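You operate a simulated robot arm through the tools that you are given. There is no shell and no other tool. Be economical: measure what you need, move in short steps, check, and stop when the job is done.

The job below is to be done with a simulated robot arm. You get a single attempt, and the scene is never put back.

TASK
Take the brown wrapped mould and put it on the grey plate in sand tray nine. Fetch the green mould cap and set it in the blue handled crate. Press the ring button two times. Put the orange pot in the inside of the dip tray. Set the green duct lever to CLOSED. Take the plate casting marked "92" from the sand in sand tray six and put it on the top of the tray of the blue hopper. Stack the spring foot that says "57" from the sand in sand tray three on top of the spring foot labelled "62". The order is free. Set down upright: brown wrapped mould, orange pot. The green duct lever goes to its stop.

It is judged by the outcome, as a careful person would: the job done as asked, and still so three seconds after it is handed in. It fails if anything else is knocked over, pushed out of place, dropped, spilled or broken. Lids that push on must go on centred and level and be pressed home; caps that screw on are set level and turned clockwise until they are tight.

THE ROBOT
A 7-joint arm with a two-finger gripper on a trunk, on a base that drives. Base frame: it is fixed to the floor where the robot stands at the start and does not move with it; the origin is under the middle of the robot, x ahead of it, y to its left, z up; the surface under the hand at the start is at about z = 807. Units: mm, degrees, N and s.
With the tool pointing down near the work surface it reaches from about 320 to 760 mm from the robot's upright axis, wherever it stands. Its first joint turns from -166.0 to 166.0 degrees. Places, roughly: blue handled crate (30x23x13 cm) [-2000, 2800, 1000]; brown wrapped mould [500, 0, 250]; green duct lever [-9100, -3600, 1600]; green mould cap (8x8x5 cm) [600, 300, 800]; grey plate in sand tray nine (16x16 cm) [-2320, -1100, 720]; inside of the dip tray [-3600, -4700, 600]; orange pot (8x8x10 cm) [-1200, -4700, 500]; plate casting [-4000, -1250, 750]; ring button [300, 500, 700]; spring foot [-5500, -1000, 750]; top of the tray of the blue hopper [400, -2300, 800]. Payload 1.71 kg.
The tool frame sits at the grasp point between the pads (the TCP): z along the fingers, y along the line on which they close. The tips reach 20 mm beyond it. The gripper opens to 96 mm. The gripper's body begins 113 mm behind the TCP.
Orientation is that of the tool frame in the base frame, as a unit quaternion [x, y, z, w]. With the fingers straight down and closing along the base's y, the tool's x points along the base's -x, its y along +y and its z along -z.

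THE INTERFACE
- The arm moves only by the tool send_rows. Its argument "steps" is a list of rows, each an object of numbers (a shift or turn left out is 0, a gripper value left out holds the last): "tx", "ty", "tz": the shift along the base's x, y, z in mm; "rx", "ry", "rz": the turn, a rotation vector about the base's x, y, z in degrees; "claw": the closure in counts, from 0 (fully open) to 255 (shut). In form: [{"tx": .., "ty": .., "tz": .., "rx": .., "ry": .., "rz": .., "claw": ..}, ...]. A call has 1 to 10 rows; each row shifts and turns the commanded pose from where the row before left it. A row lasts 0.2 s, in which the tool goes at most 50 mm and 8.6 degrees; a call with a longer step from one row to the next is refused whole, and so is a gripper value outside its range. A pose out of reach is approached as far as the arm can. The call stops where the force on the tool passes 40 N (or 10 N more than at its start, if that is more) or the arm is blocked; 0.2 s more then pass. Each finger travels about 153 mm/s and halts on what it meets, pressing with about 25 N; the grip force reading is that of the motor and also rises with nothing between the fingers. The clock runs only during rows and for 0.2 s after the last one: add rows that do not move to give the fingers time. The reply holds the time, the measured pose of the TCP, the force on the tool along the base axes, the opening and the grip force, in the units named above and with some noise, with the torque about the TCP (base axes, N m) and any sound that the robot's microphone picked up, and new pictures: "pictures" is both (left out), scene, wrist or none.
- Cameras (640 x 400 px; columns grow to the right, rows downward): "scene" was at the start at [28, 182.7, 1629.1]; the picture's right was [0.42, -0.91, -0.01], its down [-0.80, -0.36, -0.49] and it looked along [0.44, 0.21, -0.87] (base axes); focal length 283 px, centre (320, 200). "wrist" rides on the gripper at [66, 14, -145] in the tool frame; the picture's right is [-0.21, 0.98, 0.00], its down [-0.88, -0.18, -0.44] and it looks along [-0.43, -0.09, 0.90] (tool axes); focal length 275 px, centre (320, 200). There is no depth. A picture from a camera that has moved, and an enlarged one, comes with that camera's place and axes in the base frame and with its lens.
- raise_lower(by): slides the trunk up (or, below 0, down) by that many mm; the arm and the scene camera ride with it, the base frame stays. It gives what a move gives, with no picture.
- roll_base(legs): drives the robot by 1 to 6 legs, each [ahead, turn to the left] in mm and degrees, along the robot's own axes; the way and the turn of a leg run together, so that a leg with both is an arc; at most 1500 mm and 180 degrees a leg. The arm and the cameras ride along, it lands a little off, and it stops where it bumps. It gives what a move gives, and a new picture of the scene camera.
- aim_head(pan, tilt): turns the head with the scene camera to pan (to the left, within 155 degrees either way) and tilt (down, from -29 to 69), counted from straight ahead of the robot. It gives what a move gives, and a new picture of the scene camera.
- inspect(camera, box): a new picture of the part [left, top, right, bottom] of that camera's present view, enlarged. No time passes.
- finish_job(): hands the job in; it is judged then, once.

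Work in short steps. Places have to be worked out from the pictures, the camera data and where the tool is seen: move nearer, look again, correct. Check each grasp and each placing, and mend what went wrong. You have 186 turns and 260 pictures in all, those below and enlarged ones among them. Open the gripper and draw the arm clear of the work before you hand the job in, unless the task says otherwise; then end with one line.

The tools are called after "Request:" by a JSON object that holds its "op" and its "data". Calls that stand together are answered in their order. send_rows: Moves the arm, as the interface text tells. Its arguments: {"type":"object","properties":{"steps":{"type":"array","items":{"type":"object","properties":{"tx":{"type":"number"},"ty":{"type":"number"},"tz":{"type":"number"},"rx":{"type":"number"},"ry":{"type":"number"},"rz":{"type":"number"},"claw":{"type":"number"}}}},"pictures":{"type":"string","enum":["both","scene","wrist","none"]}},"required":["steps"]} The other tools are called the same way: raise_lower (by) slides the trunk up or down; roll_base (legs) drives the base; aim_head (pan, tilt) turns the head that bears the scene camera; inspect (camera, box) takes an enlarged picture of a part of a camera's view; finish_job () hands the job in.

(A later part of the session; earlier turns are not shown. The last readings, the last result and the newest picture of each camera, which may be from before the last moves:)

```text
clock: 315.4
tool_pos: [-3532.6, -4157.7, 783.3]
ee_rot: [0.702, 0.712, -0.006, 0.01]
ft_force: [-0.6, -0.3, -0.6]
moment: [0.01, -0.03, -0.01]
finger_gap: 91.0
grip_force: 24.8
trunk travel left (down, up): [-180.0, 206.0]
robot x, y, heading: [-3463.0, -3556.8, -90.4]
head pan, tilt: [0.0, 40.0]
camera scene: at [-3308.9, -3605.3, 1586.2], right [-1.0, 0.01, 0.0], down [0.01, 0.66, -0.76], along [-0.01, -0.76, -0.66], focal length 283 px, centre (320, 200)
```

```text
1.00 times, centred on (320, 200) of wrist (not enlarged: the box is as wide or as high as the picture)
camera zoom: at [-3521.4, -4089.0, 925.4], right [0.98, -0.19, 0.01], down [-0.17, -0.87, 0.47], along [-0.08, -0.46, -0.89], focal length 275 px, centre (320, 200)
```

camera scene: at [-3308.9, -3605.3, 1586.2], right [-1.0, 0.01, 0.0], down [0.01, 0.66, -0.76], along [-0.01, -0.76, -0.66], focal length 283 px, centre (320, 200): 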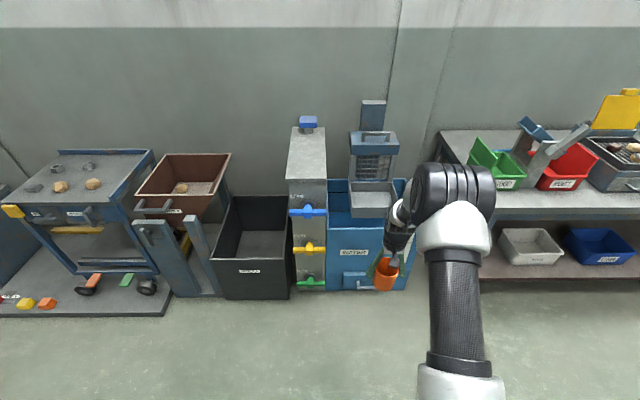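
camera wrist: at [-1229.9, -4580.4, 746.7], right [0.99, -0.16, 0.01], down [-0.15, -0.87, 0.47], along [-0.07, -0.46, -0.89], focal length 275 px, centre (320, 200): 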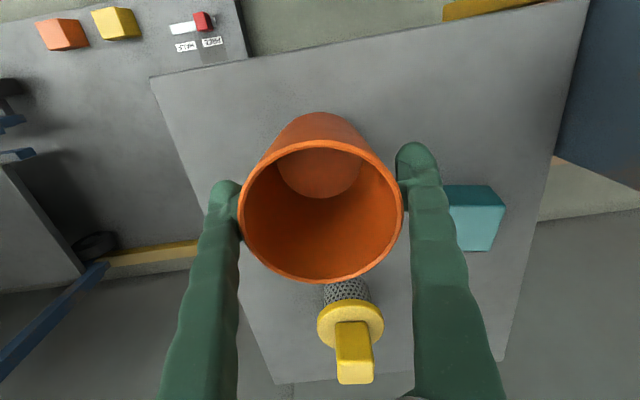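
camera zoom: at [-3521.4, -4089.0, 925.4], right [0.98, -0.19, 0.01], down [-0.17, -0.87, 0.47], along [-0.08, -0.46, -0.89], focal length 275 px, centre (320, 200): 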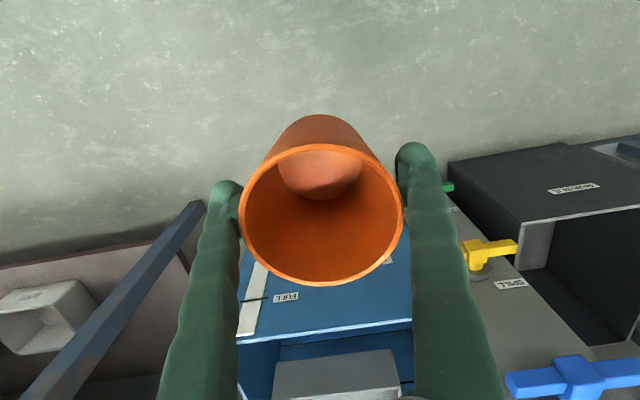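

The dip tray is the grey tray hung in the WATER tank, at ≈[-3605, -4730]. Raise the trunk for a better look and drive 350 nearer.

Request:
{"op": "raise_lower", "data": {"by": 200}}

Request:
{"op": "roll_base", "data": {"legs": [[350, 0]]}}

Request:
{"op": "send_rows", "data": {"steps": [{"rx": 0.8, "ry": -1.0}], "pictures": "wrist"}}

Request:
{"op": "inspect", "data": {"camera": "scene", "box": [260, 160, 452, 280]}}

```text
clock: 317.6
tool_pos: [-3533.3, -4145.4, 992.1]
ee_rot: [0.702, 0.712, -0.013, 0.016]
ft_force: [0.6, 0.8, -0.5]
moment: [-0.04, -0.01, 0.02]
finger_gap: 91.1
grip_force: 25.2
trunk travel left (down, up): [-380.0, 6.0]
robot x, y, heading: [-3459.4, -3557.0, -90.5]
head pan, tilt: [0.0, 40.0]
```

```text
clock: 319.9
tool_pos: [-3533.9, -4497.1, 990.7]
ee_rot: [0.7, 0.714, -0.012, 0.015]
ft_force: [-0.5, -0.5, -1.1]
moment: [0.04, 0.01, -0.01]
finger_gap: 91.2
grip_force: 25.4
trunk travel left (down, up): [-380.0, 6.0]
robot x, y, heading: [-3464.0, -3902.5, -90.0]
head pan, tilt: [0.0, 40.0]
camera scene: at [-3311.5, -3959.1, 1785.7], right [-1.0, 0.0, 0.0], down [0.0, 0.66, -0.75], along [0.0, -0.75, -0.66], focal length 283 px, centre (320, 200)
```

scene: 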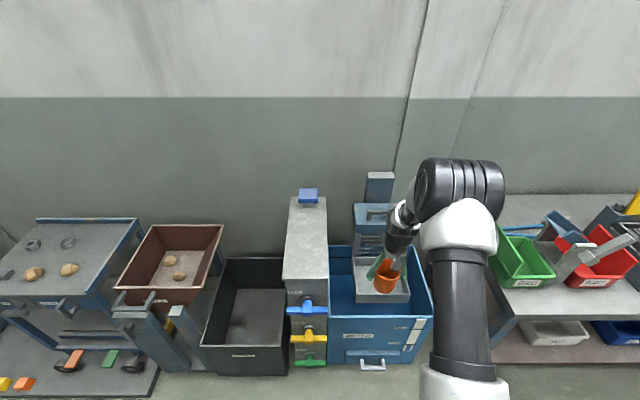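

```text
clock: 320.3
tool_pos: [-3534.7, -4482.3, 1000.8]
ee_rot: [0.701, 0.713, -0.007, 0.022]
ft_force: [-0.5, -1.4, -1.4]
moment: [0.1, 0.01, -0.01]
finger_gap: 91.2
grip_force: 25.0
trunk travel left (down, up): [-380.0, 6.0]
robot x, y, heading: [-3466.1, -3903.1, -90.3]
head pan, tilt: [0.0, 40.0]
camera wrist: at [-3524.8, -4410.6, 1141.7], right [0.98, -0.19, 0.03], down [-0.18, -0.86, 0.48], along [-0.06, -0.47, -0.88], focal length 275 px, centre (320, 200)
```

wrist: 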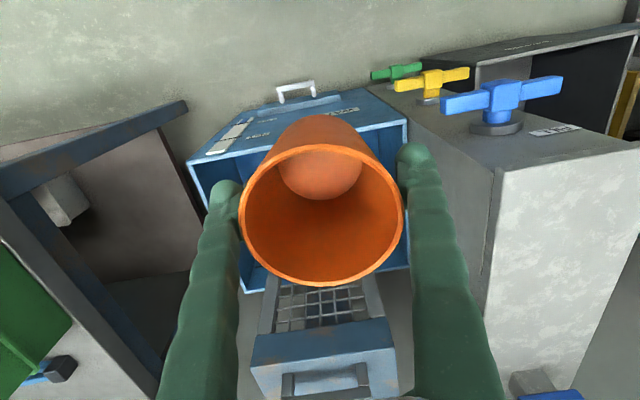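

```text
3.33 times, centred on (356, 220) of scene
camera zoom: at [-3312.1, -3959.6, 1785.7], right [-1.0, 0.0, 0.0], down [0.0, 0.66, -0.75], along [0.0, -0.75, -0.66], focal length 945 px, centre (200, 133)
```

zoom: 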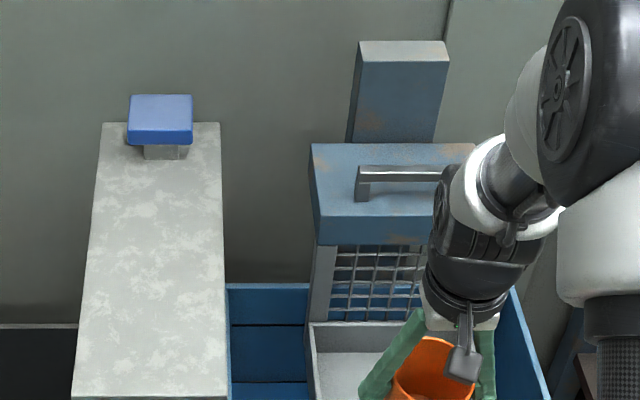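

Tray: front rim y≈-4628, z≈665, x from -3696 to -3469; a carriage with handle stands at the back, so I'll place the pot toward the front, at ≈[-3582, -4690]. Level, shift and drive 120.

Request:
{"op": "send_rows", "data": {"steps": [{"rx": 2.3}, {"ry": 1.2, "tx": -23}, {"tx": -24}, {}], "pictures": "none"}}

Request:
{"op": "roll_base", "data": {"legs": [[130, 0]]}}

Request:
{"op": "send_rows", "data": {"steps": [{}], "pictures": "wrist"}}

```text
clock: 321.3
tool_pos: [-3579.3, -4480.0, 1002.3]
ee_rot: [0.701, 0.714, -0.001, -0.001]
ft_force: [0.2, -0.5, -0.9]
moment: [0.0, 0.0, 0.0]
finger_gap: 91.2
grip_force: 25.5
trunk travel left (down, up): [-380.0, 6.0]
robot x, y, heading: [-3467.5, -3901.5, -90.3]
head pan, tilt: [0.0, 40.0]
```

```text
clock: 322.7
tool_pos: [-3580.5, -4598.2, 1008.5]
ee_rot: [0.701, 0.713, -0.004, 0.004]
ft_force: [0.0, -0.7, -2.2]
moment: [0.05, 0.01, -0.02]
finger_gap: 91.3
grip_force: 25.0
trunk travel left (down, up): [-380.0, 6.0]
robot x, y, heading: [-3464.7, -4031.8, -90.2]
head pan, tilt: [0.0, 40.0]
camera scene: at [-3312.1, -4038.9, 1786.6], right [-1.0, 0.01, 0.0], down [0.0, 0.63, -0.77], along [0.0, -0.77, -0.63], focal length 283 px, centre (320, 200)
```

scene: 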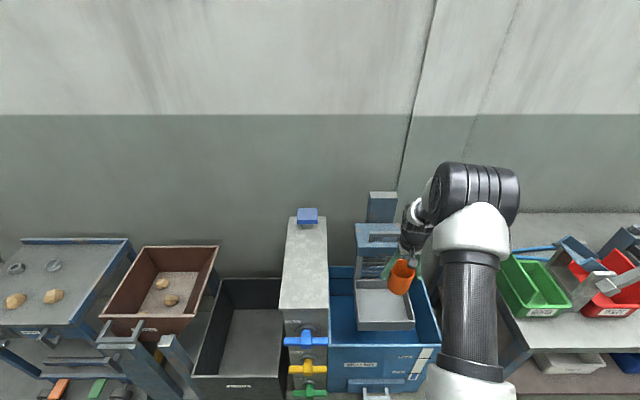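

```text
clock: 323.1
tool_pos: [-3580.7, -4629.1, 991.7]
ee_rot: [0.701, 0.714, 0.005, -0.006]
ft_force: [0.1, -1.7, -1.6]
moment: [0.08, 0.03, -0.03]
finger_gap: 91.0
grip_force: 25.0
trunk travel left (down, up): [-380.0, 6.0]
robot x, y, heading: [-3470.0, -4033.0, -90.4]
head pan, tilt: [0.0, 40.0]
camera wrist: at [-3568.4, -4566.4, 1135.8], right [0.98, -0.19, 0.0], down [-0.17, -0.89, 0.43], along [-0.08, -0.42, -0.9], focal length 275 px, centre (320, 200)
```

wrist: 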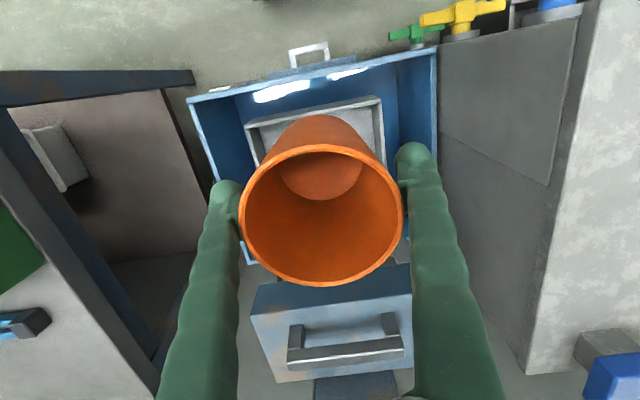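

Geometry confirmed. Move to y≈-4693 and lower to z≈790.

Request:
{"op": "send_rows", "data": {"steps": [{"ty": -32, "tx": -2}, {"ty": -32, "tx": -2}, {"tz": -50}, {"tz": -50}, {"tz": -50}, {"tz": -45}, {}]}}

```text
clock: 324.7
tool_pos: [-3585.3, -4673.4, 808.6]
ee_rot: [0.701, 0.713, 0.001, 0.001]
ft_force: [1.1, -0.3, -0.9]
moment: [-0.01, 0.01, 0.01]
finger_gap: 91.1
grip_force: 24.9
trunk travel left (down, up): [-380.0, 6.0]
robot x, y, heading: [-3467.3, -4036.3, -90.2]
head pan, tilt: [0.0, 40.0]
camera scene: at [-3312.1, -4089.1, 1785.7], right [-1.0, 0.01, 0.0], down [0.0, 0.66, -0.76], along [0.0, -0.76, -0.66], focal length 283 px, centre (320, 200)
camera wrist: at [-3574.0, -4607.8, 951.4], right [0.98, -0.19, 0.0], down [-0.17, -0.88, 0.44], along [-0.08, -0.44, -0.9], focal length 275 px, centre (320, 200)
```

scene: 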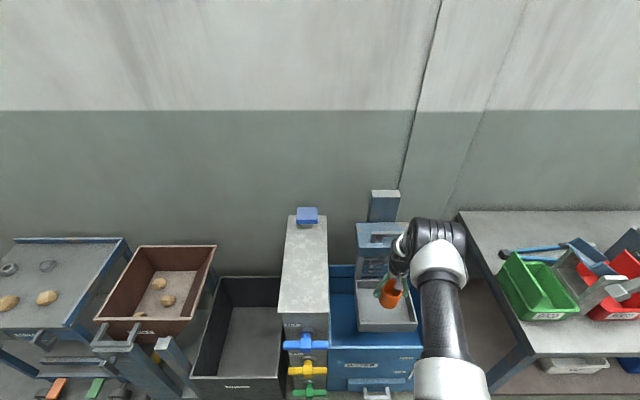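
wrist: 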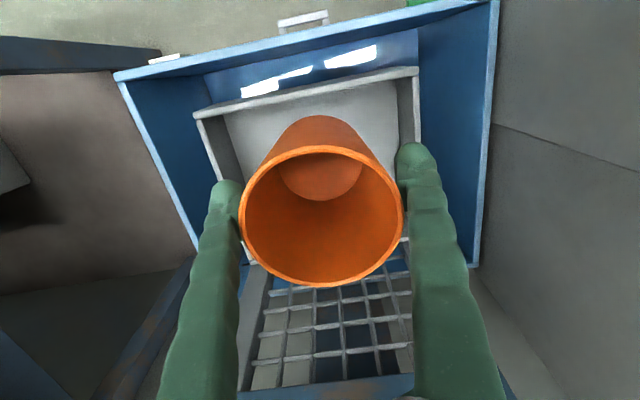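

Move 27 mm back and lower further, slowly at the end.

Request:
{"op": "send_rows", "data": {"steps": [{"ty": -27, "tx": -2}, {"tz": -40}, {"tz": -35}, {"tz": -10}, {"tz": -6}, {"tz": -5}, {}]}}

```text
clock: 325.5
tool_pos: [-3588.6, -4693.7, 753.2]
ee_rot: [0.701, 0.713, -0.006, 0.006]
ft_force: [0.1, 1.3, -0.3]
moment: [-0.12, -0.01, 0.03]
finger_gap: 89.7
grip_force: 24.8
trunk travel left (down, up): [-380.0, 6.0]
robot x, y, heading: [-3470.7, -4034.3, -90.1]
head pan, tilt: [0.0, 40.0]
stopped in row 3: the arm was blocked; the commanded pose is now the measured one
camera scene: at [-3312.3, -4087.7, 1785.9], right [-1.0, 0.01, 0.0], down [0.0, 0.66, -0.76], along [0.0, -0.76, -0.66], focal length 283 px, centre (320, 200)
camera wrist: at [-3577.2, -4626.5, 896.5], right [0.98, -0.19, 0.0], down [-0.17, -0.87, 0.46], along [-0.08, -0.45, -0.89], focal length 275 px, centre (320, 200)
```

scene: 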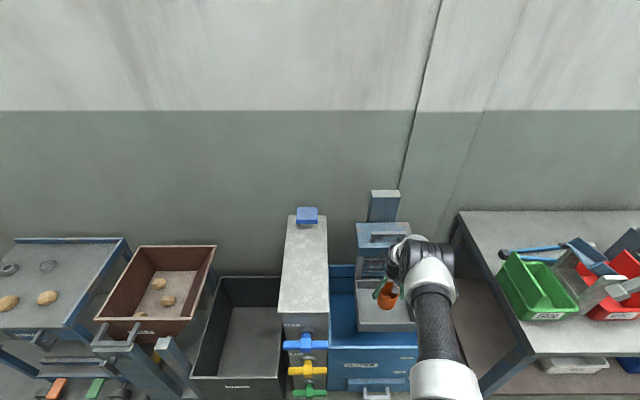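
wrist: 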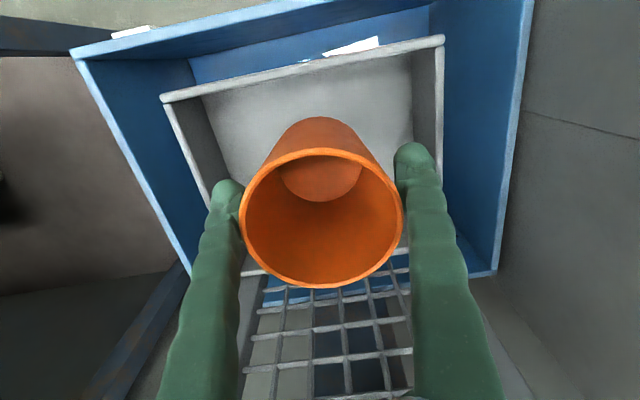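

The wrist bulk is touching the carriage behind. I lift a little, come 14 mm forward, and tip the tool 6° so the wrist leans back toward me, then lower again.

Request:
{"op": "send_rows", "data": {"steps": [{"tz": 25}, {"ty": 11, "rx": -3}, {"rx": -3}, {}], "pictures": "none"}}

Request:
{"op": "send_rows", "data": {"steps": [{"tz": -20}, {"tz": -15}, {"tz": -10}, {"tz": -10}, {"tz": -8}, {}]}}

```text
clock: 325.8
tool_pos: [-3588.7, -4681.2, 774.1]
ee_rot: [0.701, 0.713, -0.01, 0.011]
ft_force: [0.1, 0.9, 0.0]
moment: [-0.06, 0.04, 0.02]
finger_gap: 89.9
grip_force: 25.4
trunk travel left (down, up): [-380.0, 6.0]
robot x, y, heading: [-3466.7, -4033.6, -90.4]
head pan, tilt: [0.0, 40.0]
stopped in row 1: the arm was blocked; the commanded pose is now the measured one
```

```text
clock: 327.2
tool_pos: [-3590.0, -4673.5, 720.6]
ee_rot: [0.701, 0.713, -0.017, 0.017]
ft_force: [0.2, 0.6, -1.1]
moment: [-0.04, -0.02, 0.0]
finger_gap: 89.6
grip_force: 25.4
trunk travel left (down, up): [-380.0, 6.0]
robot x, y, heading: [-3466.8, -4036.3, -90.3]
head pan, tilt: [0.0, 40.0]
stopped in row 6: the arm was blocked; the commanded pose is now the measured one
camera scene: at [-3312.4, -4087.2, 1785.9], right [-1.0, 0.01, 0.0], down [0.0, 0.65, -0.76], along [0.0, -0.76, -0.65], focal length 283 px, centre (320, 200)
camera wrist: at [-3576.8, -4601.7, 861.1], right [0.98, -0.19, 0.01], down [-0.17, -0.86, 0.49], along [-0.08, -0.48, -0.87], focal length 275 px, centre (320, 200)
```

scene: 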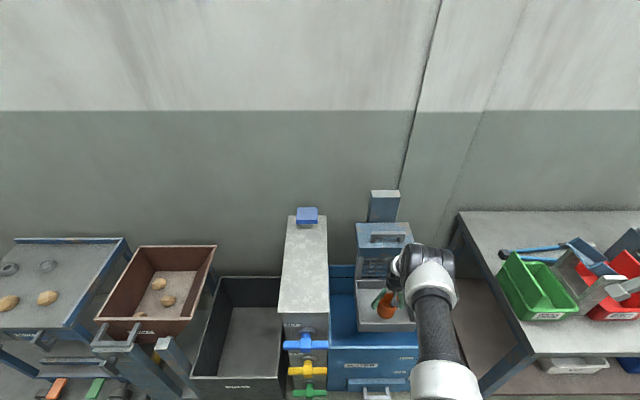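
wrist: 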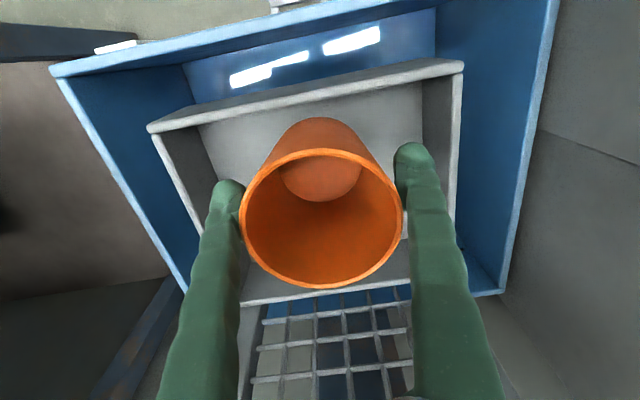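

Zoom to see what the arm is touching.

Request:
{"op": "inspect", "data": {"camera": "scene", "box": [340, 200, 468, 280]}}

Request:
{"op": "inspect", "data": {"camera": "scene", "box": [340, 280, 468, 360]}}

```text
5.00 times, centred on (404, 240) of scene
camera zoom: at [-3312.4, -4087.2, 1785.9], right [-1.0, 0.01, 0.0], down [0.0, 0.65, -0.76], along [0.0, -0.76, -0.65], focal length 1417 px, centre (-100, 0)
```

zoom: 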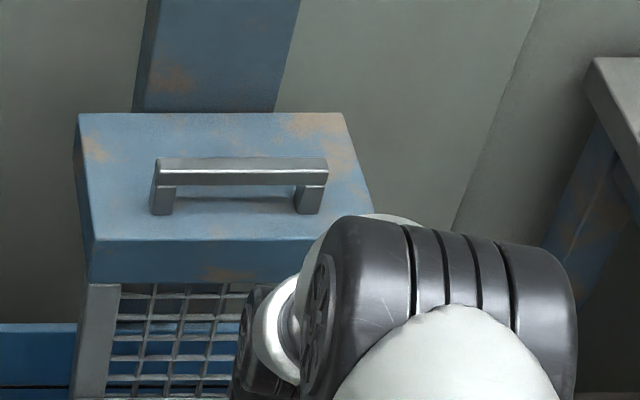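

```text
5.00 times, centred on (404, 320) of scene
camera zoom: at [-3312.4, -4087.2, 1785.9], right [-1.0, 0.01, 0.0], down [0.0, 0.65, -0.76], along [0.0, -0.76, -0.65], focal length 1417 px, centre (-100, -400)
```

zoom: 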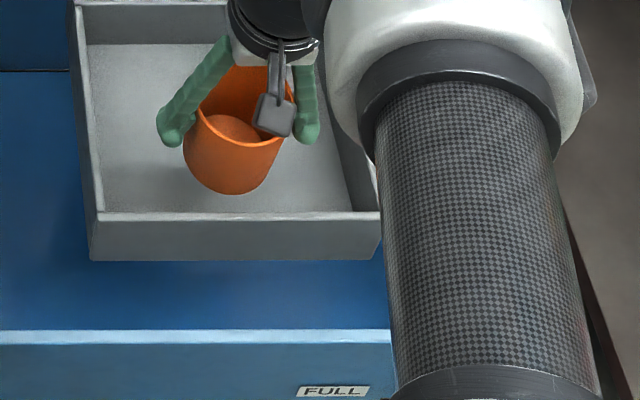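

The bulky elbow joint is against the carriage. Better: keep the arm higher and use the trunk to descend. Lift the hand first.

Request:
{"op": "send_rows", "data": {"steps": [{"tz": 20, "ty": 5}, {"tz": 40}, {"tz": 45}, {"tz": 45}, {"tz": 45}, {"tz": 45, "rx": 1.5}, {"rx": 1.3}, {}], "pictures": "wrist"}}

```text
clock: 329.0
tool_pos: [-3587.4, -4667.7, 959.6]
ee_rot: [0.701, 0.713, 0.002, 0.0]
ft_force: [-0.1, -0.3, -0.3]
moment: [-0.02, 0.03, -0.01]
finger_gap: 89.2
grip_force: 24.9
trunk travel left (down, up): [-380.0, 6.0]
robot x, y, heading: [-3471.2, -4033.5, -90.4]
head pan, tilt: [0.0, 40.0]
camera wrist: at [-3575.3, -4602.5, 1103.5], right [0.98, -0.19, 0.0], down [-0.17, -0.88, 0.44], along [-0.08, -0.43, -0.9], focal length 275 px, centre (320, 200)
```

wrist: 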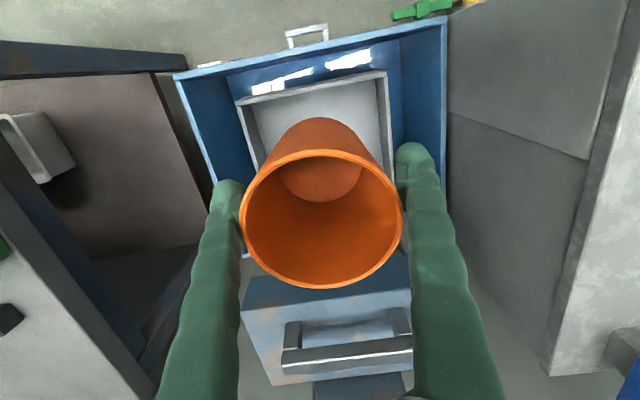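

Now lower the trunk 170 mm with this arm posture.

Request:
{"op": "raise_lower", "data": {"by": -170}}

Request:
{"op": "send_rows", "data": {"steps": [{"ty": -18, "rx": 1}, {}]}}

```text
clock: 330.9
tool_pos: [-3587.3, -4667.4, 789.2]
ee_rot: [0.701, 0.713, 0.002, 0.0]
ft_force: [0.3, 0.2, -0.7]
moment: [0.01, 0.02, -0.05]
finger_gap: 89.1
grip_force: 25.0
trunk travel left (down, up): [-210.0, 176.0]
robot x, y, heading: [-3465.3, -4034.0, -89.9]
head pan, tilt: [0.0, 40.0]
```

```text
clock: 331.5
tool_pos: [-3587.1, -4686.6, 789.9]
ee_rot: [0.701, 0.713, 0.008, -0.007]
ft_force: [-0.1, 0.6, -0.6]
moment: [0.02, 0.03, -0.03]
finger_gap: 89.0
grip_force: 25.3
trunk travel left (down, up): [-210.0, 176.0]
robot x, y, heading: [-3468.3, -4033.6, -90.4]
head pan, tilt: [0.0, 40.0]
camera scene: at [-3312.2, -4086.1, 1615.9], right [-1.0, 0.01, 0.0], down [0.0, 0.66, -0.76], along [0.0, -0.76, -0.66], focal length 283 px, centre (320, 200)
camera wrist: at [-3575.8, -4623.5, 934.3], right [0.98, -0.19, 0.0], down [-0.17, -0.89, 0.42], along [-0.08, -0.42, -0.91], focal length 275 px, centre (320, 200)
```

scene: 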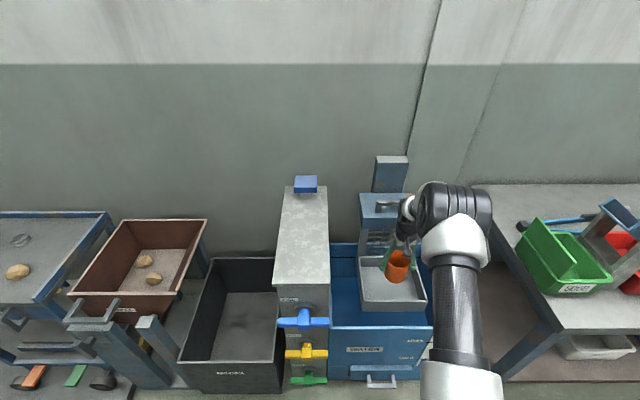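
wrist: 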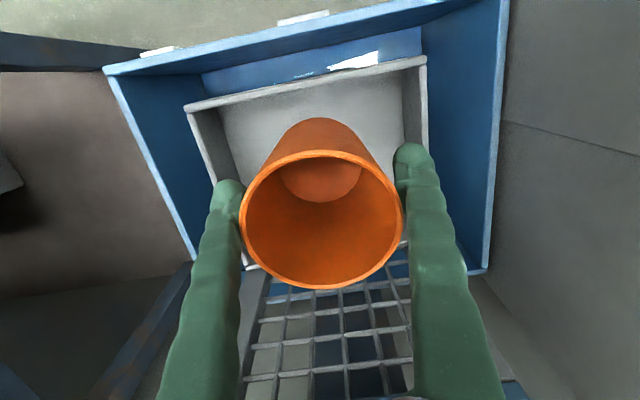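

Clear so far. Level and lower the trunk 60 more.

Request:
{"op": "send_rows", "data": {"steps": [{"rx": -1.2}, {}], "pictures": "none"}}

Request:
{"op": "raise_lower", "data": {"by": -60}}

Request:
{"op": "inspect", "data": {"camera": "wrist", "box": [0, 0, 640, 400]}}

Request:
{"op": "inspect", "data": {"camera": "scene", "box": [340, 200, 500, 300]}}

```text
clock: 332.1
tool_pos: [-3587.2, -4686.2, 788.0]
ee_rot: [0.701, 0.713, 0.001, 0.001]
ft_force: [0.0, 0.2, -1.2]
moment: [0.02, 0.05, 0.01]
finger_gap: 88.9
grip_force: 25.2
trunk travel left (down, up): [-210.0, 176.0]
robot x, y, heading: [-3463.5, -4034.0, -90.1]
head pan, tilt: [0.0, 40.0]
```

```text
clock: 333.1
tool_pos: [-3587.4, -4686.7, 729.9]
ee_rot: [0.701, 0.713, 0.001, 0.001]
ft_force: [-0.2, -0.1, 0.1]
moment: [-0.05, 0.02, -0.03]
finger_gap: 89.1
grip_force: 24.8
trunk travel left (down, up): [-150.0, 236.0]
robot x, y, heading: [-3466.1, -4033.5, -90.5]
head pan, tilt: [0.0, 40.0]
```

```text
1.00 times, centred on (320, 200) of wrist (not enlarged: the box is as wide or as high as the picture)
camera zoom: at [-3575.8, -4620.7, 873.0], right [0.98, -0.19, 0.0], down [-0.17, -0.88, 0.44], along [-0.08, -0.44, -0.9], focal length 275 px, centre (320, 200)
```

zoom: 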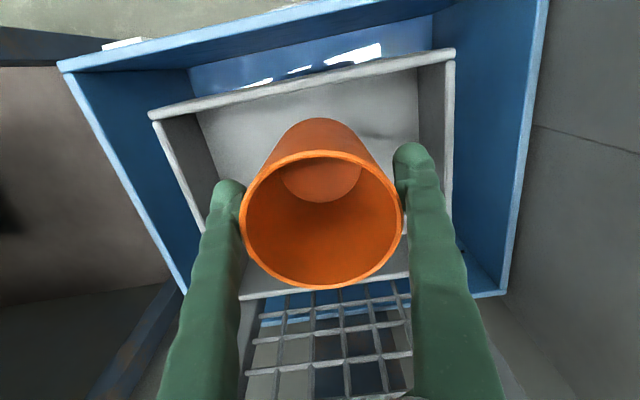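

```text
4.00 times, centred on (420, 250) of scene
camera zoom: at [-3312.3, -4085.0, 1556.2], right [-1.0, 0.01, 0.0], down [0.0, 0.66, -0.76], along [0.0, -0.76, -0.66], focal length 1134 px, centre (-80, 0)
```

zoom: 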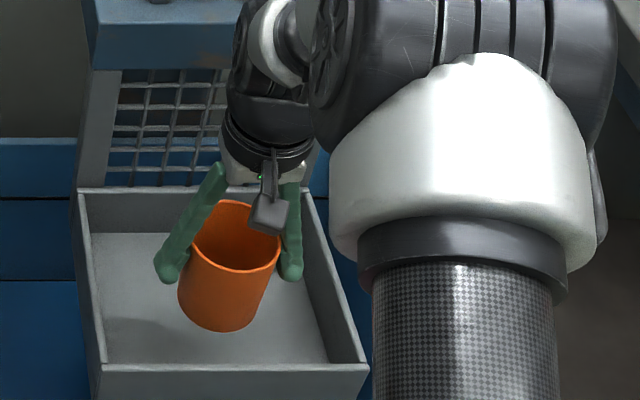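

Good clearance. Continue with small arm steps.

Request:
{"op": "send_rows", "data": {"steps": [{"tz": -12}, {"tz": -8}, {"tz": -6}, {"tz": -5}, {"tz": -4}, {"tz": -4}, {}], "pictures": "wrist"}}

Request:
{"op": "inspect", "data": {"camera": "scene", "box": [340, 220, 468, 300]}}

```text
clock: 334.7
tool_pos: [-3587.8, -4686.4, 690.1]
ee_rot: [0.701, 0.713, 0.002, 0.001]
ft_force: [-0.3, -0.1, -0.4]
moment: [0.0, 0.0, 0.0]
finger_gap: 88.7
grip_force: 24.6
trunk travel left (down, up): [-150.0, 236.0]
robot x, y, heading: [-3464.9, -4038.4, -90.3]
head pan, tilt: [0.0, 40.0]
camera wrist: at [-3575.7, -4621.4, 834.4], right [0.98, -0.19, 0.0], down [-0.17, -0.88, 0.44], along [-0.08, -0.44, -0.9], focal length 275 px, centre (320, 200)
```

wrist: 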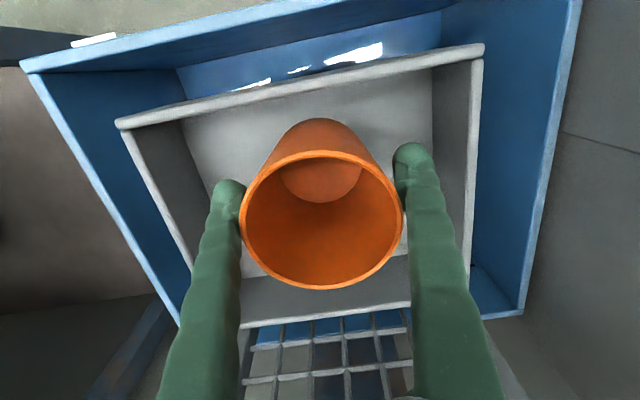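

```text
5.00 times, centred on (404, 260) of scene
camera zoom: at [-3312.3, -4085.2, 1556.3], right [-1.0, 0.01, 0.0], down [0.0, 0.66, -0.76], along [0.0, -0.76, -0.66], focal length 1417 px, centre (-100, -100)
```

zoom: 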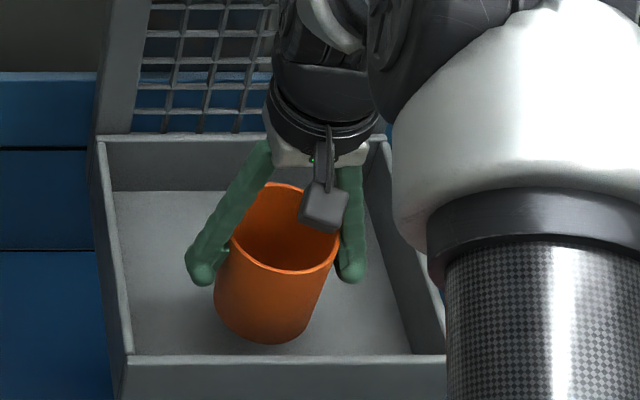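

Request:
{"op": "send_rows", "data": {"steps": [{"tz": -4}, {"tz": -4}, {"tz": -4}, {"tz": -4}, {"tz": -4}, {"tz": -4}, {}], "pictures": "none"}}

```text
clock: 336.3
tool_pos: [-3587.1, -4686.3, 666.3]
ee_rot: [0.701, 0.713, 0.0, 0.0]
ft_force: [-0.5, 0.5, -1.0]
moment: [0.02, -0.01, -0.02]
finger_gap: 88.6
grip_force: 25.1
trunk travel left (down, up): [-150.0, 236.0]
robot x, y, heading: [-3466.7, -4036.2, -90.2]
head pan, tilt: [0.0, 40.0]
```

Request:
{"op": "send_rows", "data": {"steps": [{"tz": -3}, {"tz": -3}, {"tz": -3}, {"tz": -3}, {"tz": -3}, {}], "pictures": "wrist"}}

Request:
{"op": "inspect", "data": {"camera": "scene", "box": [340, 220, 468, 300]}}

```text
clock: 337.7
tool_pos: [-3587.1, -4685.7, 652.4]
ee_rot: [0.701, 0.713, 0.001, -0.001]
ft_force: [0.4, 0.0, -1.4]
moment: [-0.04, 0.02, 0.03]
finger_gap: 88.2
grip_force: 24.9
trunk travel left (down, up): [-150.0, 236.0]
robot x, y, heading: [-3466.7, -4033.3, -90.4]
head pan, tilt: [0.0, 40.0]
camera wrist: at [-3576.3, -4620.9, 795.4], right [0.98, -0.19, 0.0], down [-0.17, -0.88, 0.44], along [-0.08, -0.44, -0.9], focal length 275 px, centre (320, 200)
```

wrist: 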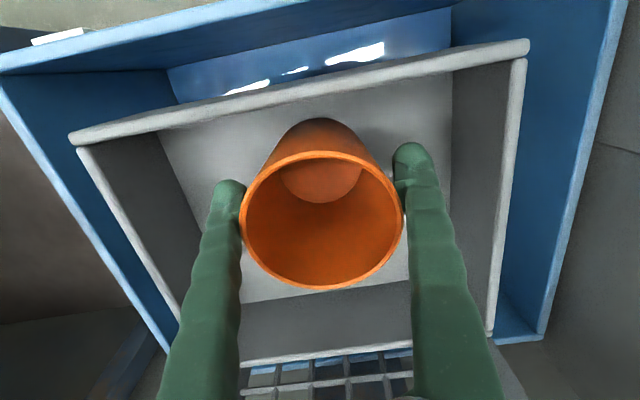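

```text
5.00 times, centred on (404, 260) of scene
camera zoom: at [-3312.3, -4085.2, 1556.3], right [-1.0, 0.01, 0.0], down [0.0, 0.66, -0.76], along [0.0, -0.76, -0.66], focal length 1417 px, centre (-100, -100)
```

zoom: 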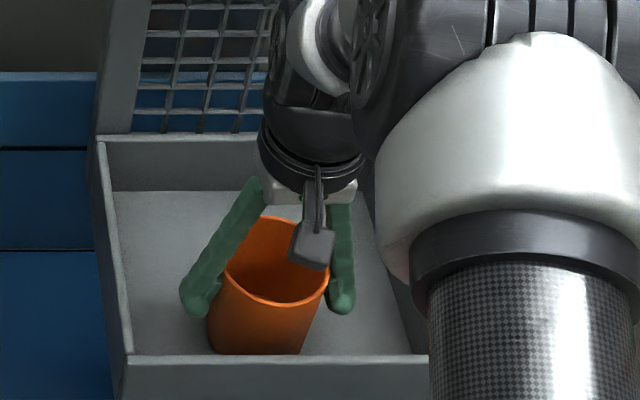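

Request:
{"op": "send_rows", "data": {"steps": [{"tz": -3}, {"tz": -3}, {"tz": -3}, {"tz": -3}, {"tz": -3}, {"tz": -2}, {"tz": -2}], "pictures": "none"}}

```text
clock: 339.3
tool_pos: [-3586.5, -4686.4, 631.3]
ee_rot: [0.701, 0.713, 0.002, 0.0]
ft_force: [-2.2, 0.0, 3.6]
moment: [-0.17, 0.09, -0.06]
finger_gap: 88.1
grip_force: 24.8
trunk travel left (down, up): [-150.0, 236.0]
robot x, y, heading: [-3468.6, -4031.2, -90.4]
head pan, tilt: [0.0, 40.0]
```

Contact. Open gently and raise straight up.

Request:
{"op": "send_rows", "data": {"steps": [{"tz": -1}, {"claw": 0}, {}, {}, {"tz": 15}, {"tz": 25}, {}], "pictures": "wrist"}}

Request:
{"op": "inspect", "data": {"camera": "scene", "box": [340, 220, 468, 300]}}

```text
clock: 340.9
tool_pos: [-3587.4, -4685.2, 670.8]
ee_rot: [0.701, 0.713, 0.001, 0.0]
ft_force: [0.7, 0.3, 0.4]
moment: [0.0, 0.0, 0.01]
finger_gap: 96.0
grip_force: 0.0
trunk travel left (down, up): [-150.0, 236.0]
robot x, y, heading: [-3468.1, -4033.7, -90.5]
head pan, tilt: [0.0, 40.0]
camera wrist: at [-3575.5, -4621.0, 815.1], right [0.98, -0.19, 0.0], down [-0.17, -0.88, 0.44], along [-0.08, -0.44, -0.9], focal length 275 px, centre (320, 200)
```

wrist: 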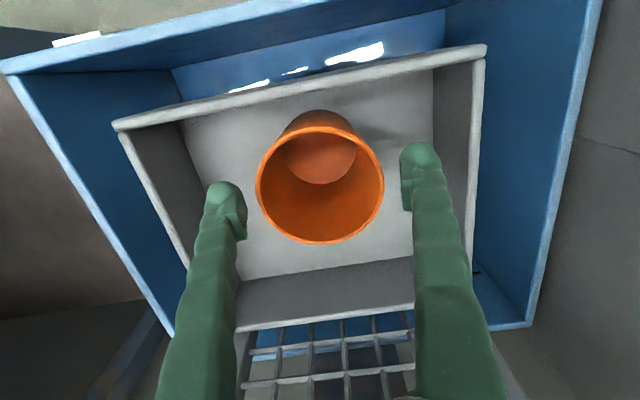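

```text
5.00 times, centred on (404, 260) of scene
camera zoom: at [-3312.2, -4085.1, 1556.3], right [-1.0, 0.01, 0.0], down [0.0, 0.66, -0.76], along [0.0, -0.76, -0.66], focal length 1417 px, centre (-100, -100)
```

zoom: 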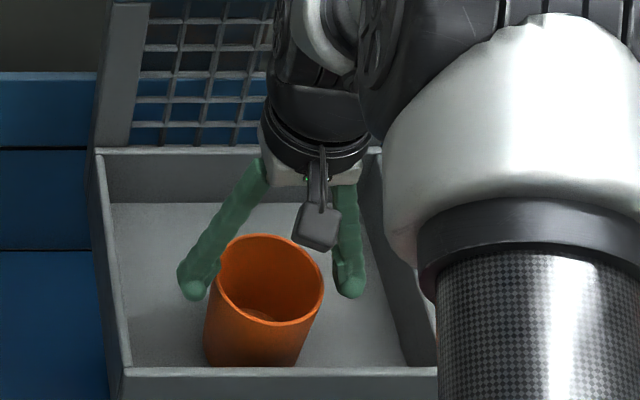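

Pot stands in the tray; the tray seems ~1 cm lower than before, so I back off to the earlier viewpoint to compare.

Request:
{"op": "send_rows", "data": {"steps": [{"tz": 45}, {"tz": 45}, {"tz": 45}, {"tz": 45}, {"tz": 20}, {}], "pictures": "none"}}

Request:
{"op": "raise_lower", "data": {"by": 30}}

Request:
{"op": "roll_base", "data": {"legs": [[-480, 0]]}}

Request:
{"op": "inspect", "data": {"camera": "scene", "box": [280, 100, 440, 300]}}

```text
clock: 342.3
tool_pos: [-3587.1, -4685.1, 870.3]
ee_rot: [0.7, 0.714, 0.001, 0.0]
ft_force: [-0.2, -0.6, -0.4]
moment: [-0.01, 0.01, -0.01]
finger_gap: 96.1
grip_force: 0.0
trunk travel left (down, up): [-150.0, 236.0]
robot x, y, heading: [-3466.3, -4032.3, -90.2]
head pan, tilt: [0.0, 40.0]
```

```text
clock: 343.1
tool_pos: [-3587.2, -4685.8, 900.7]
ee_rot: [0.701, 0.713, 0.001, 0.001]
ft_force: [0.0, 0.6, -0.6]
moment: [-0.03, 0.01, -0.01]
finger_gap: 96.0
grip_force: 0.0
trunk travel left (down, up): [-180.0, 206.0]
robot x, y, heading: [-3466.6, -4035.4, -90.2]
head pan, tilt: [0.0, 40.0]
```

```text
clock: 346.1
tool_pos: [-3583.0, -4201.4, 902.8]
ee_rot: [0.7, 0.714, 0.001, 0.001]
ft_force: [-0.2, 1.0, 0.4]
moment: [-0.03, -0.02, 0.02]
finger_gap: 95.7
grip_force: 0.1
trunk travel left (down, up): [-180.0, 206.0]
robot x, y, heading: [-3464.0, -3546.2, -90.0]
head pan, tilt: [0.0, 40.0]
camera scene: at [-3310.0, -3600.0, 1586.2], right [-1.0, 0.0, 0.0], down [0.0, 0.65, -0.76], along [0.0, -0.76, -0.65], focal length 283 px, centre (320, 200)
```

scene: 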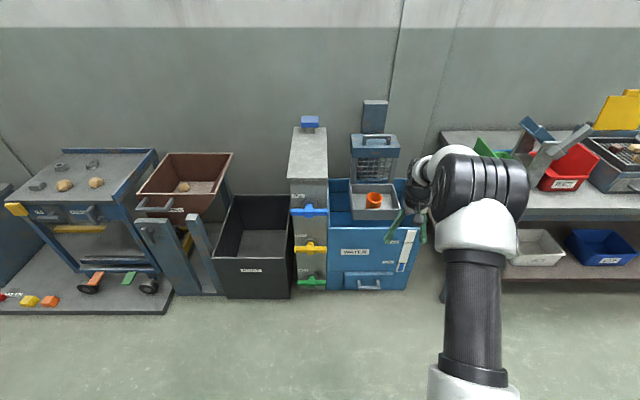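

```text
2.00 times, centred on (360, 200) of scene
camera zoom: at [-3310.0, -3600.0, 1586.2], right [-1.0, 0.0, 0.0], down [0.0, 0.65, -0.76], along [0.0, -0.76, -0.65], focal length 567 px, centre (240, 200)
```

zoom: 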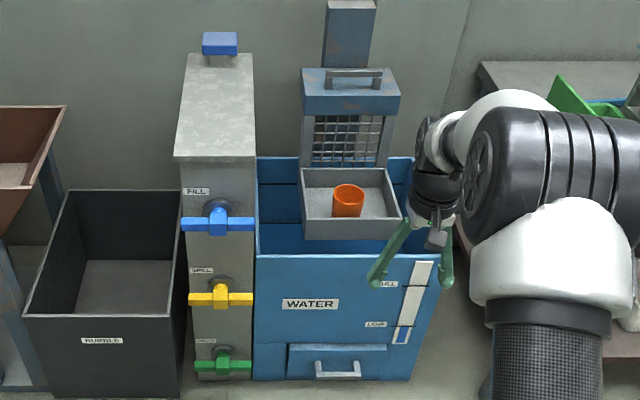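

The carriage slid down ~20 mm under the pot. I'll lift it back by pinching the tray's front wall beside the pot. First rotate the gripper 90° here so it closes along y, half-closed.

Request:
{"op": "send_rows", "data": {"steps": [{"rz": 8.5, "claw": 130}, {"rz": 8.5}, {"rz": 8.5}, {"rz": 8.5}, {"rz": 8.5}, {"rz": 8.5}, {"rz": 8.5}, {"rz": 8.5}, {"rz": 8.5}, {"rz": 8.5}], "pictures": "none"}}

Request:
{"op": "send_rows", "data": {"steps": [{"rz": 4.0, "tx": 25}, {"tx": 30}, {"tx": 30}, {}], "pictures": "none"}}

Request:
{"op": "roll_base", "data": {"legs": [[430, 0]]}}

Request:
{"op": "send_rows", "data": {"steps": [{}], "pictures": "wrist"}}

```text
clock: 348.3
tool_pos: [-3583.5, -4186.1, 911.9]
ee_rot: [0.032, 0.999, 0.001, 0.008]
ft_force: [-0.4, -0.9, 0.4]
moment: [0.0, -0.03, -0.01]
finger_gap: 46.9
grip_force: 0.0
trunk travel left (down, up): [-180.0, 206.0]
robot x, y, heading: [-3462.7, -3546.9, -90.2]
head pan, tilt: [0.0, 40.0]
```

```text
clock: 349.3
tool_pos: [-3497.3, -4189.8, 910.2]
ee_rot: [-0.002, 1.0, 0.002, 0.007]
ft_force: [-0.3, 0.1, -0.8]
moment: [0.02, 0.05, 0.0]
finger_gap: 47.0
grip_force: 0.2
trunk travel left (down, up): [-180.0, 206.0]
robot x, y, heading: [-3463.4, -3551.2, -90.2]
head pan, tilt: [0.0, 40.0]
```

```text
clock: 352.1
tool_pos: [-3495.9, -4620.3, 910.2]
ee_rot: [-0.003, 1.0, 0.001, 0.008]
ft_force: [0.1, -0.1, 0.0]
moment: [0.01, 0.01, -0.02]
finger_gap: 46.9
grip_force: 0.0
trunk travel left (down, up): [-180.0, 206.0]
robot x, y, heading: [-3464.4, -3983.6, -89.8]
head pan, tilt: [0.0, 40.0]
camera scene: at [-3310.4, -4032.3, 1586.1], right [-1.0, 0.0, 0.0], down [0.0, 0.66, -0.75], along [0.0, -0.75, -0.66], focal length 283 px, centre (320, 200)
```

scene: 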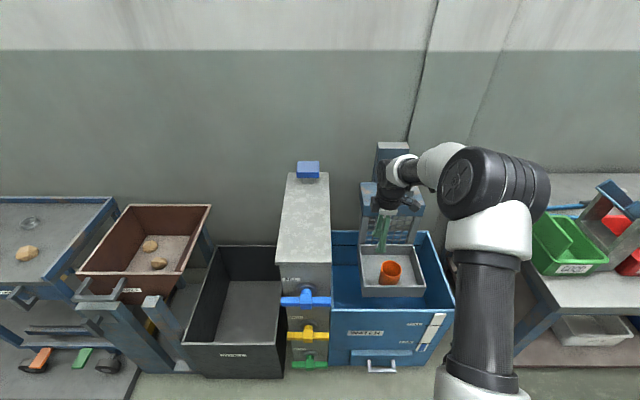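

```text
clock: 352.5
tool_pos: [-3495.2, -4606.7, 919.1]
ee_rot: [-0.003, 1.0, -0.005, 0.009]
ft_force: [-0.4, -0.3, 0.0]
moment: [0.04, 0.04, -0.01]
finger_gap: 46.7
grip_force: 0.0
trunk travel left (down, up): [-180.0, 206.0]
robot x, y, heading: [-3463.7, -3981.7, -89.7]
head pan, tilt: [0.0, 40.0]
camera wrist: at [-3564.3, -4592.9, 1061.8], right [0.2, 0.98, -0.01], down [0.87, -0.17, 0.46], along [0.45, -0.1, -0.89], focal length 275 px, centre (320, 200)
```

wrist: 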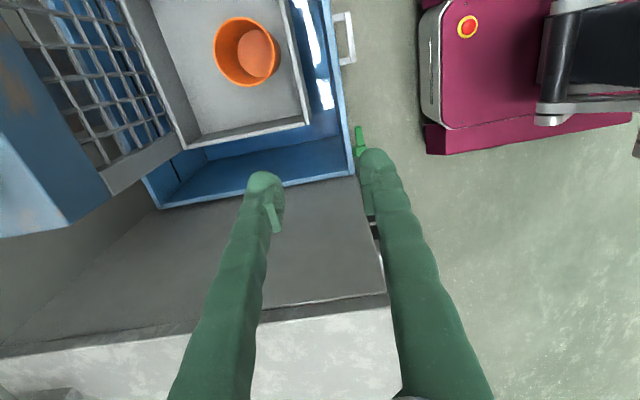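

Tray front wall at y≈-4633, rim z≈645. Narrow the fingers, move over the wall at x≈-3507 and lower to z≈720.

Request:
{"op": "send_rows", "data": {"steps": [{"tx": -12, "ty": -26, "claw": 178}, {"tz": -50}, {"tz": -50}, {"tz": -50}, {"tz": -48}, {}], "pictures": "wrist"}}

```text
clock: 353.9
tool_pos: [-3504.8, -4630.6, 722.9]
ee_rot: [-0.003, 1.0, -0.006, 0.008]
ft_force: [0.7, -1.0, -0.8]
moment: [0.01, 0.02, 0.02]
finger_gap: 29.2
grip_force: 0.0
trunk travel left (down, up): [-180.0, 206.0]
robot x, y, heading: [-3464.2, -3980.0, -89.9]
head pan, tilt: [0.0, 40.0]
camera wrist: at [-3573.9, -4616.1, 864.5], right [0.2, 0.98, -0.01], down [0.87, -0.17, 0.46], along [0.45, -0.1, -0.89], focal length 275 px, centre (320, 200)
```

wrist: 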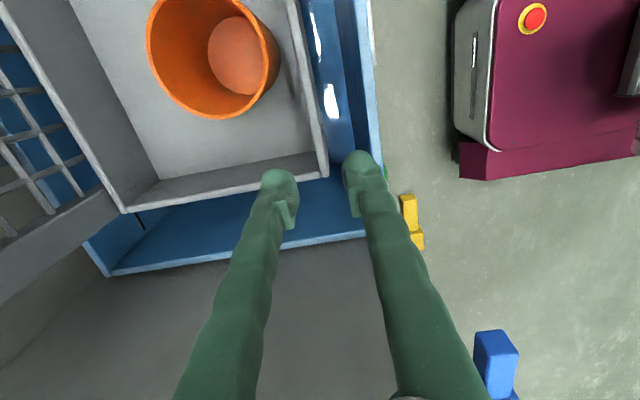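

Shift 16 mm toward the pot side to clear the tray's side wall, then descend and pinch the wall.

Request:
{"op": "send_rows", "data": {"steps": [{"tx": -17}, {"tz": -40}, {"tz": -25}, {"tz": -10}, {}], "pictures": "wrist"}}

```text
clock: 355.1
tool_pos: [-3523.7, -4632.5, 646.9]
ee_rot: [-0.004, 1.0, -0.007, 0.007]
ft_force: [0.8, -0.3, 0.3]
moment: [0.0, 0.0, 0.02]
finger_gap: 28.7
grip_force: 0.1
trunk travel left (down, up): [-180.0, 206.0]
robot x, y, heading: [-3465.1, -3982.7, -89.9]
head pan, tilt: [0.0, 40.0]
camera wrist: at [-3592.5, -4618.1, 789.6], right [0.2, 0.98, -0.01], down [0.87, -0.17, 0.46], along [0.45, -0.1, -0.89], focal length 275 px, centre (320, 200)
```

wrist: 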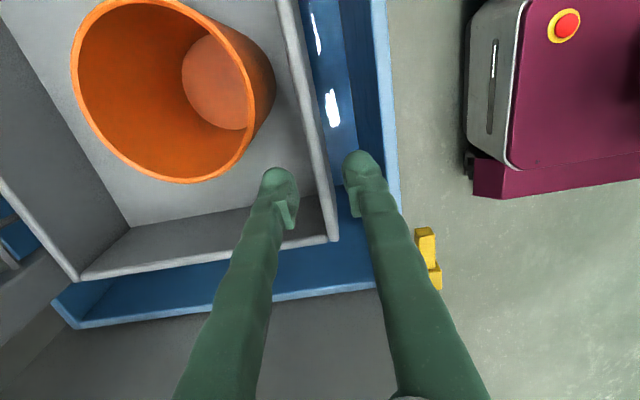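

The wall is between the fingers. Lower 6, close, and lift 20 mm.

Request:
{"op": "send_rows", "data": {"steps": [{"tz": -6}, {"claw": 255}, {}, {}, {"tz": 4}, {"tz": 4}, {"tz": 4}, {"tz": 4}, {"tz": 4}, {}], "pictures": "wrist"}}

Request:
{"op": "inspect", "data": {"camera": "scene", "box": [340, 180, 468, 300]}}

```text
clock: 357.3
tool_pos: [-3524.4, -4631.8, 660.0]
ee_rot: [-0.003, 1.0, -0.003, 0.01]
ft_force: [5.4, -0.3, -27.9]
moment: [0.06, -0.09, -0.09]
finger_gap: 7.5
grip_force: 35.2
trunk travel left (down, up): [-180.0, 206.0]
robot x, y, heading: [-3467.5, -3982.1, -89.7]
head pan, tilt: [0.0, 40.0]
camera wrist: at [-3593.3, -4617.7, 802.0], right [0.2, 0.98, 0.0], down [0.87, -0.18, 0.46], along [0.45, -0.1, -0.89], focal length 275 px, centre (320, 200)
```

wrist: 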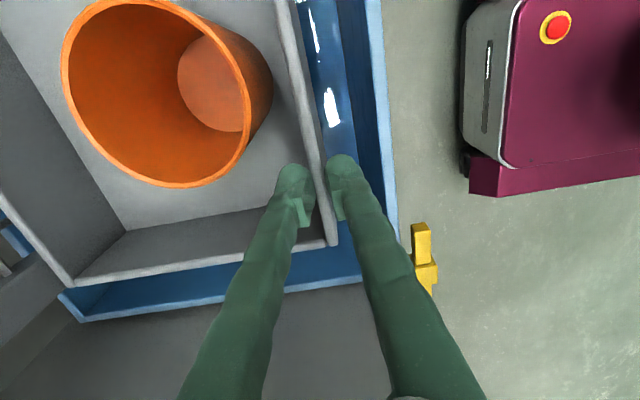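

```text
3.33 times, centred on (404, 240) of scene
camera zoom: at [-3310.2, -4034.4, 1585.9], right [-1.0, 0.0, 0.0], down [0.0, 0.66, -0.75], along [0.0, -0.75, -0.66], focal length 945 px, centre (40, 67)
```

zoom: 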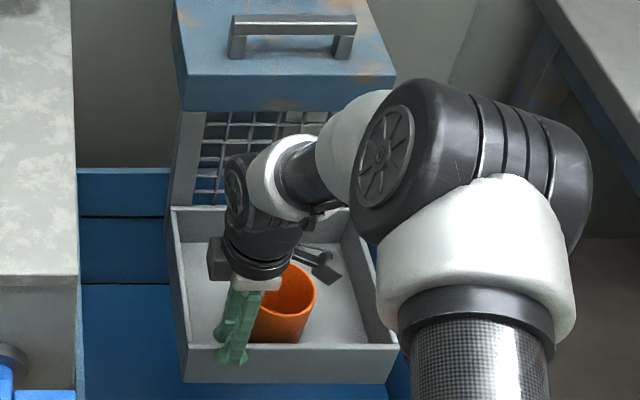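

The tray came up with the fingers. Release and rise, then check.

Request:
{"op": "send_rows", "data": {"steps": [{"claw": 178}, {"claw": 178}, {}, {"tz": 30}, {"tz": 40}, {"tz": 50}, {"tz": 50}, {"tz": 50}, {}], "pictures": "none"}}

Request:
{"op": "roll_base", "data": {"legs": [[-435, 0]]}}

Request:
{"op": "inspect", "data": {"camera": "scene", "box": [280, 100, 440, 300]}}

```text
clock: 359.3
tool_pos: [-3525.4, -4632.0, 880.5]
ee_rot: [-0.004, 1.0, -0.005, 0.008]
ft_force: [0.3, -0.1, 1.0]
moment: [0.02, -0.01, -0.02]
finger_gap: 29.0
grip_force: 0.0
trunk travel left (down, up): [-180.0, 206.0]
robot x, y, heading: [-3465.2, -3979.2, -89.8]
head pan, tilt: [0.0, 40.0]
```

```text
clock: 362.0
tool_pos: [-3530.3, -4200.7, 881.4]
ee_rot: [0.002, 1.0, -0.006, 0.008]
ft_force: [0.0, 0.3, 0.0]
moment: [-0.02, -0.02, 0.01]
finger_gap: 29.1
grip_force: 0.0
trunk travel left (down, up): [-180.0, 206.0]
robot x, y, heading: [-3461.6, -3549.6, -90.2]
head pan, tilt: [0.0, 40.0]
camera scene: at [-3309.2, -3601.2, 1586.2], right [-1.0, 0.01, 0.0], down [0.01, 0.65, -0.76], along [-0.01, -0.76, -0.65], focal length 283 px, centre (320, 200)
```

scene: 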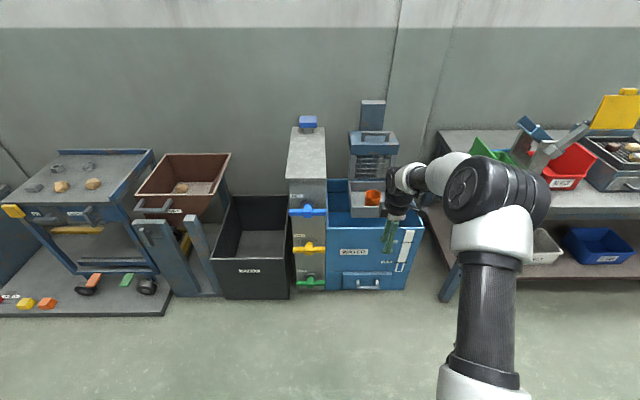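

```text
2.00 times, centred on (360, 200) of scene
camera zoom: at [-3309.2, -3601.2, 1586.2], right [-1.0, 0.01, 0.0], down [0.01, 0.65, -0.76], along [-0.01, -0.76, -0.65], focal length 567 px, centre (240, 200)
```

zoom: 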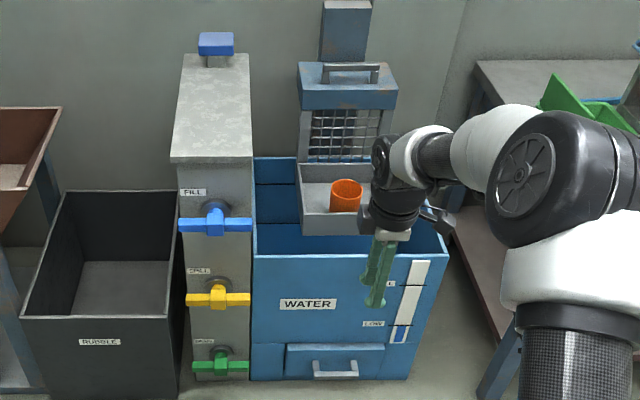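

Carriage is back at its original height with the pot inside. Now drive west to the green duct lever.

Request:
{"op": "roll_base", "data": {"legs": [[0, -89.8], [1500, 0], [1500, 0], [1000, 0]]}}

Request:
{"op": "aim_head", "data": {"pan": 0, "tilt": 10}}

```text
clock: 387.0
tool_pos: [-8083.0, -3693.0, 891.8]
ee_rot: [0.691, 0.723, -0.015, -0.004]
ft_force: [-0.6, 0.2, 0.2]
moment: [-0.03, 0.02, 0.02]
finger_gap: 29.4
grip_force: 0.0
trunk travel left (down, up): [-180.0, 206.0]
robot x, y, heading: [-7441.2, -3726.7, -177.8]
head pan, tilt: [0.0, 40.0]
camera scene: at [-7488.4, -3884.0, 1586.2], right [-0.04, 1.0, 0.0], down [0.66, 0.03, -0.75], along [-0.75, -0.03, -0.66], focal length 283 px, centre (320, 200)
```

scene: 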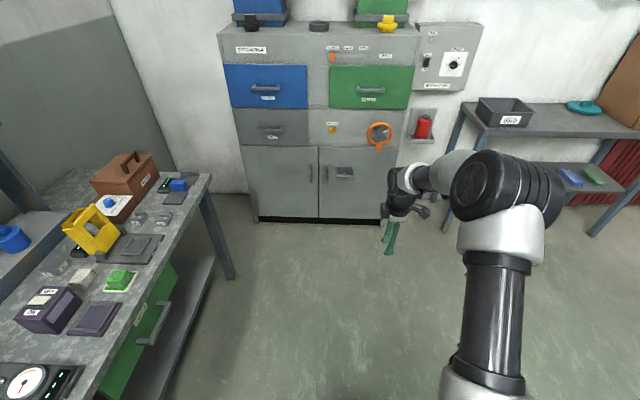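

```text
clock: 388.0
tool_pos: [-8069.3, -3692.4, 901.5]
ee_rot: [0.691, 0.723, -0.02, -0.009]
ft_force: [0.6, -0.1, 0.3]
moment: [-0.01, 0.0, 0.0]
finger_gap: 29.2
grip_force: 0.0
trunk travel left (down, up): [-180.0, 206.0]
robot x, y, heading: [-7441.7, -3730.3, -178.0]
head pan, tilt: [0.0, 10.0]
camera scene: at [-7496.3, -3884.4, 1633.7], right [-0.04, 1.0, 0.0], down [0.19, 0.01, -0.98], along [-0.98, -0.04, -0.19], focal length 283 px, centre (320, 200)
```

scene: 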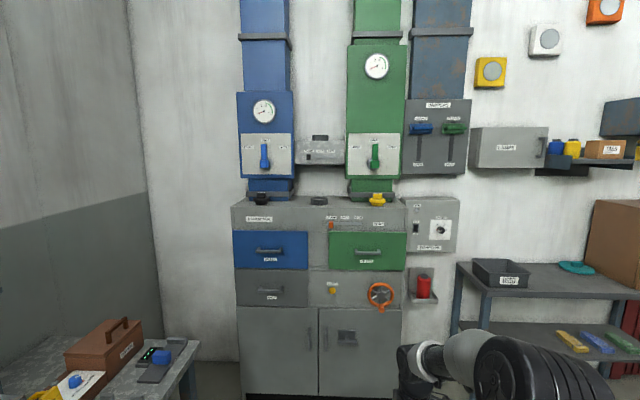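

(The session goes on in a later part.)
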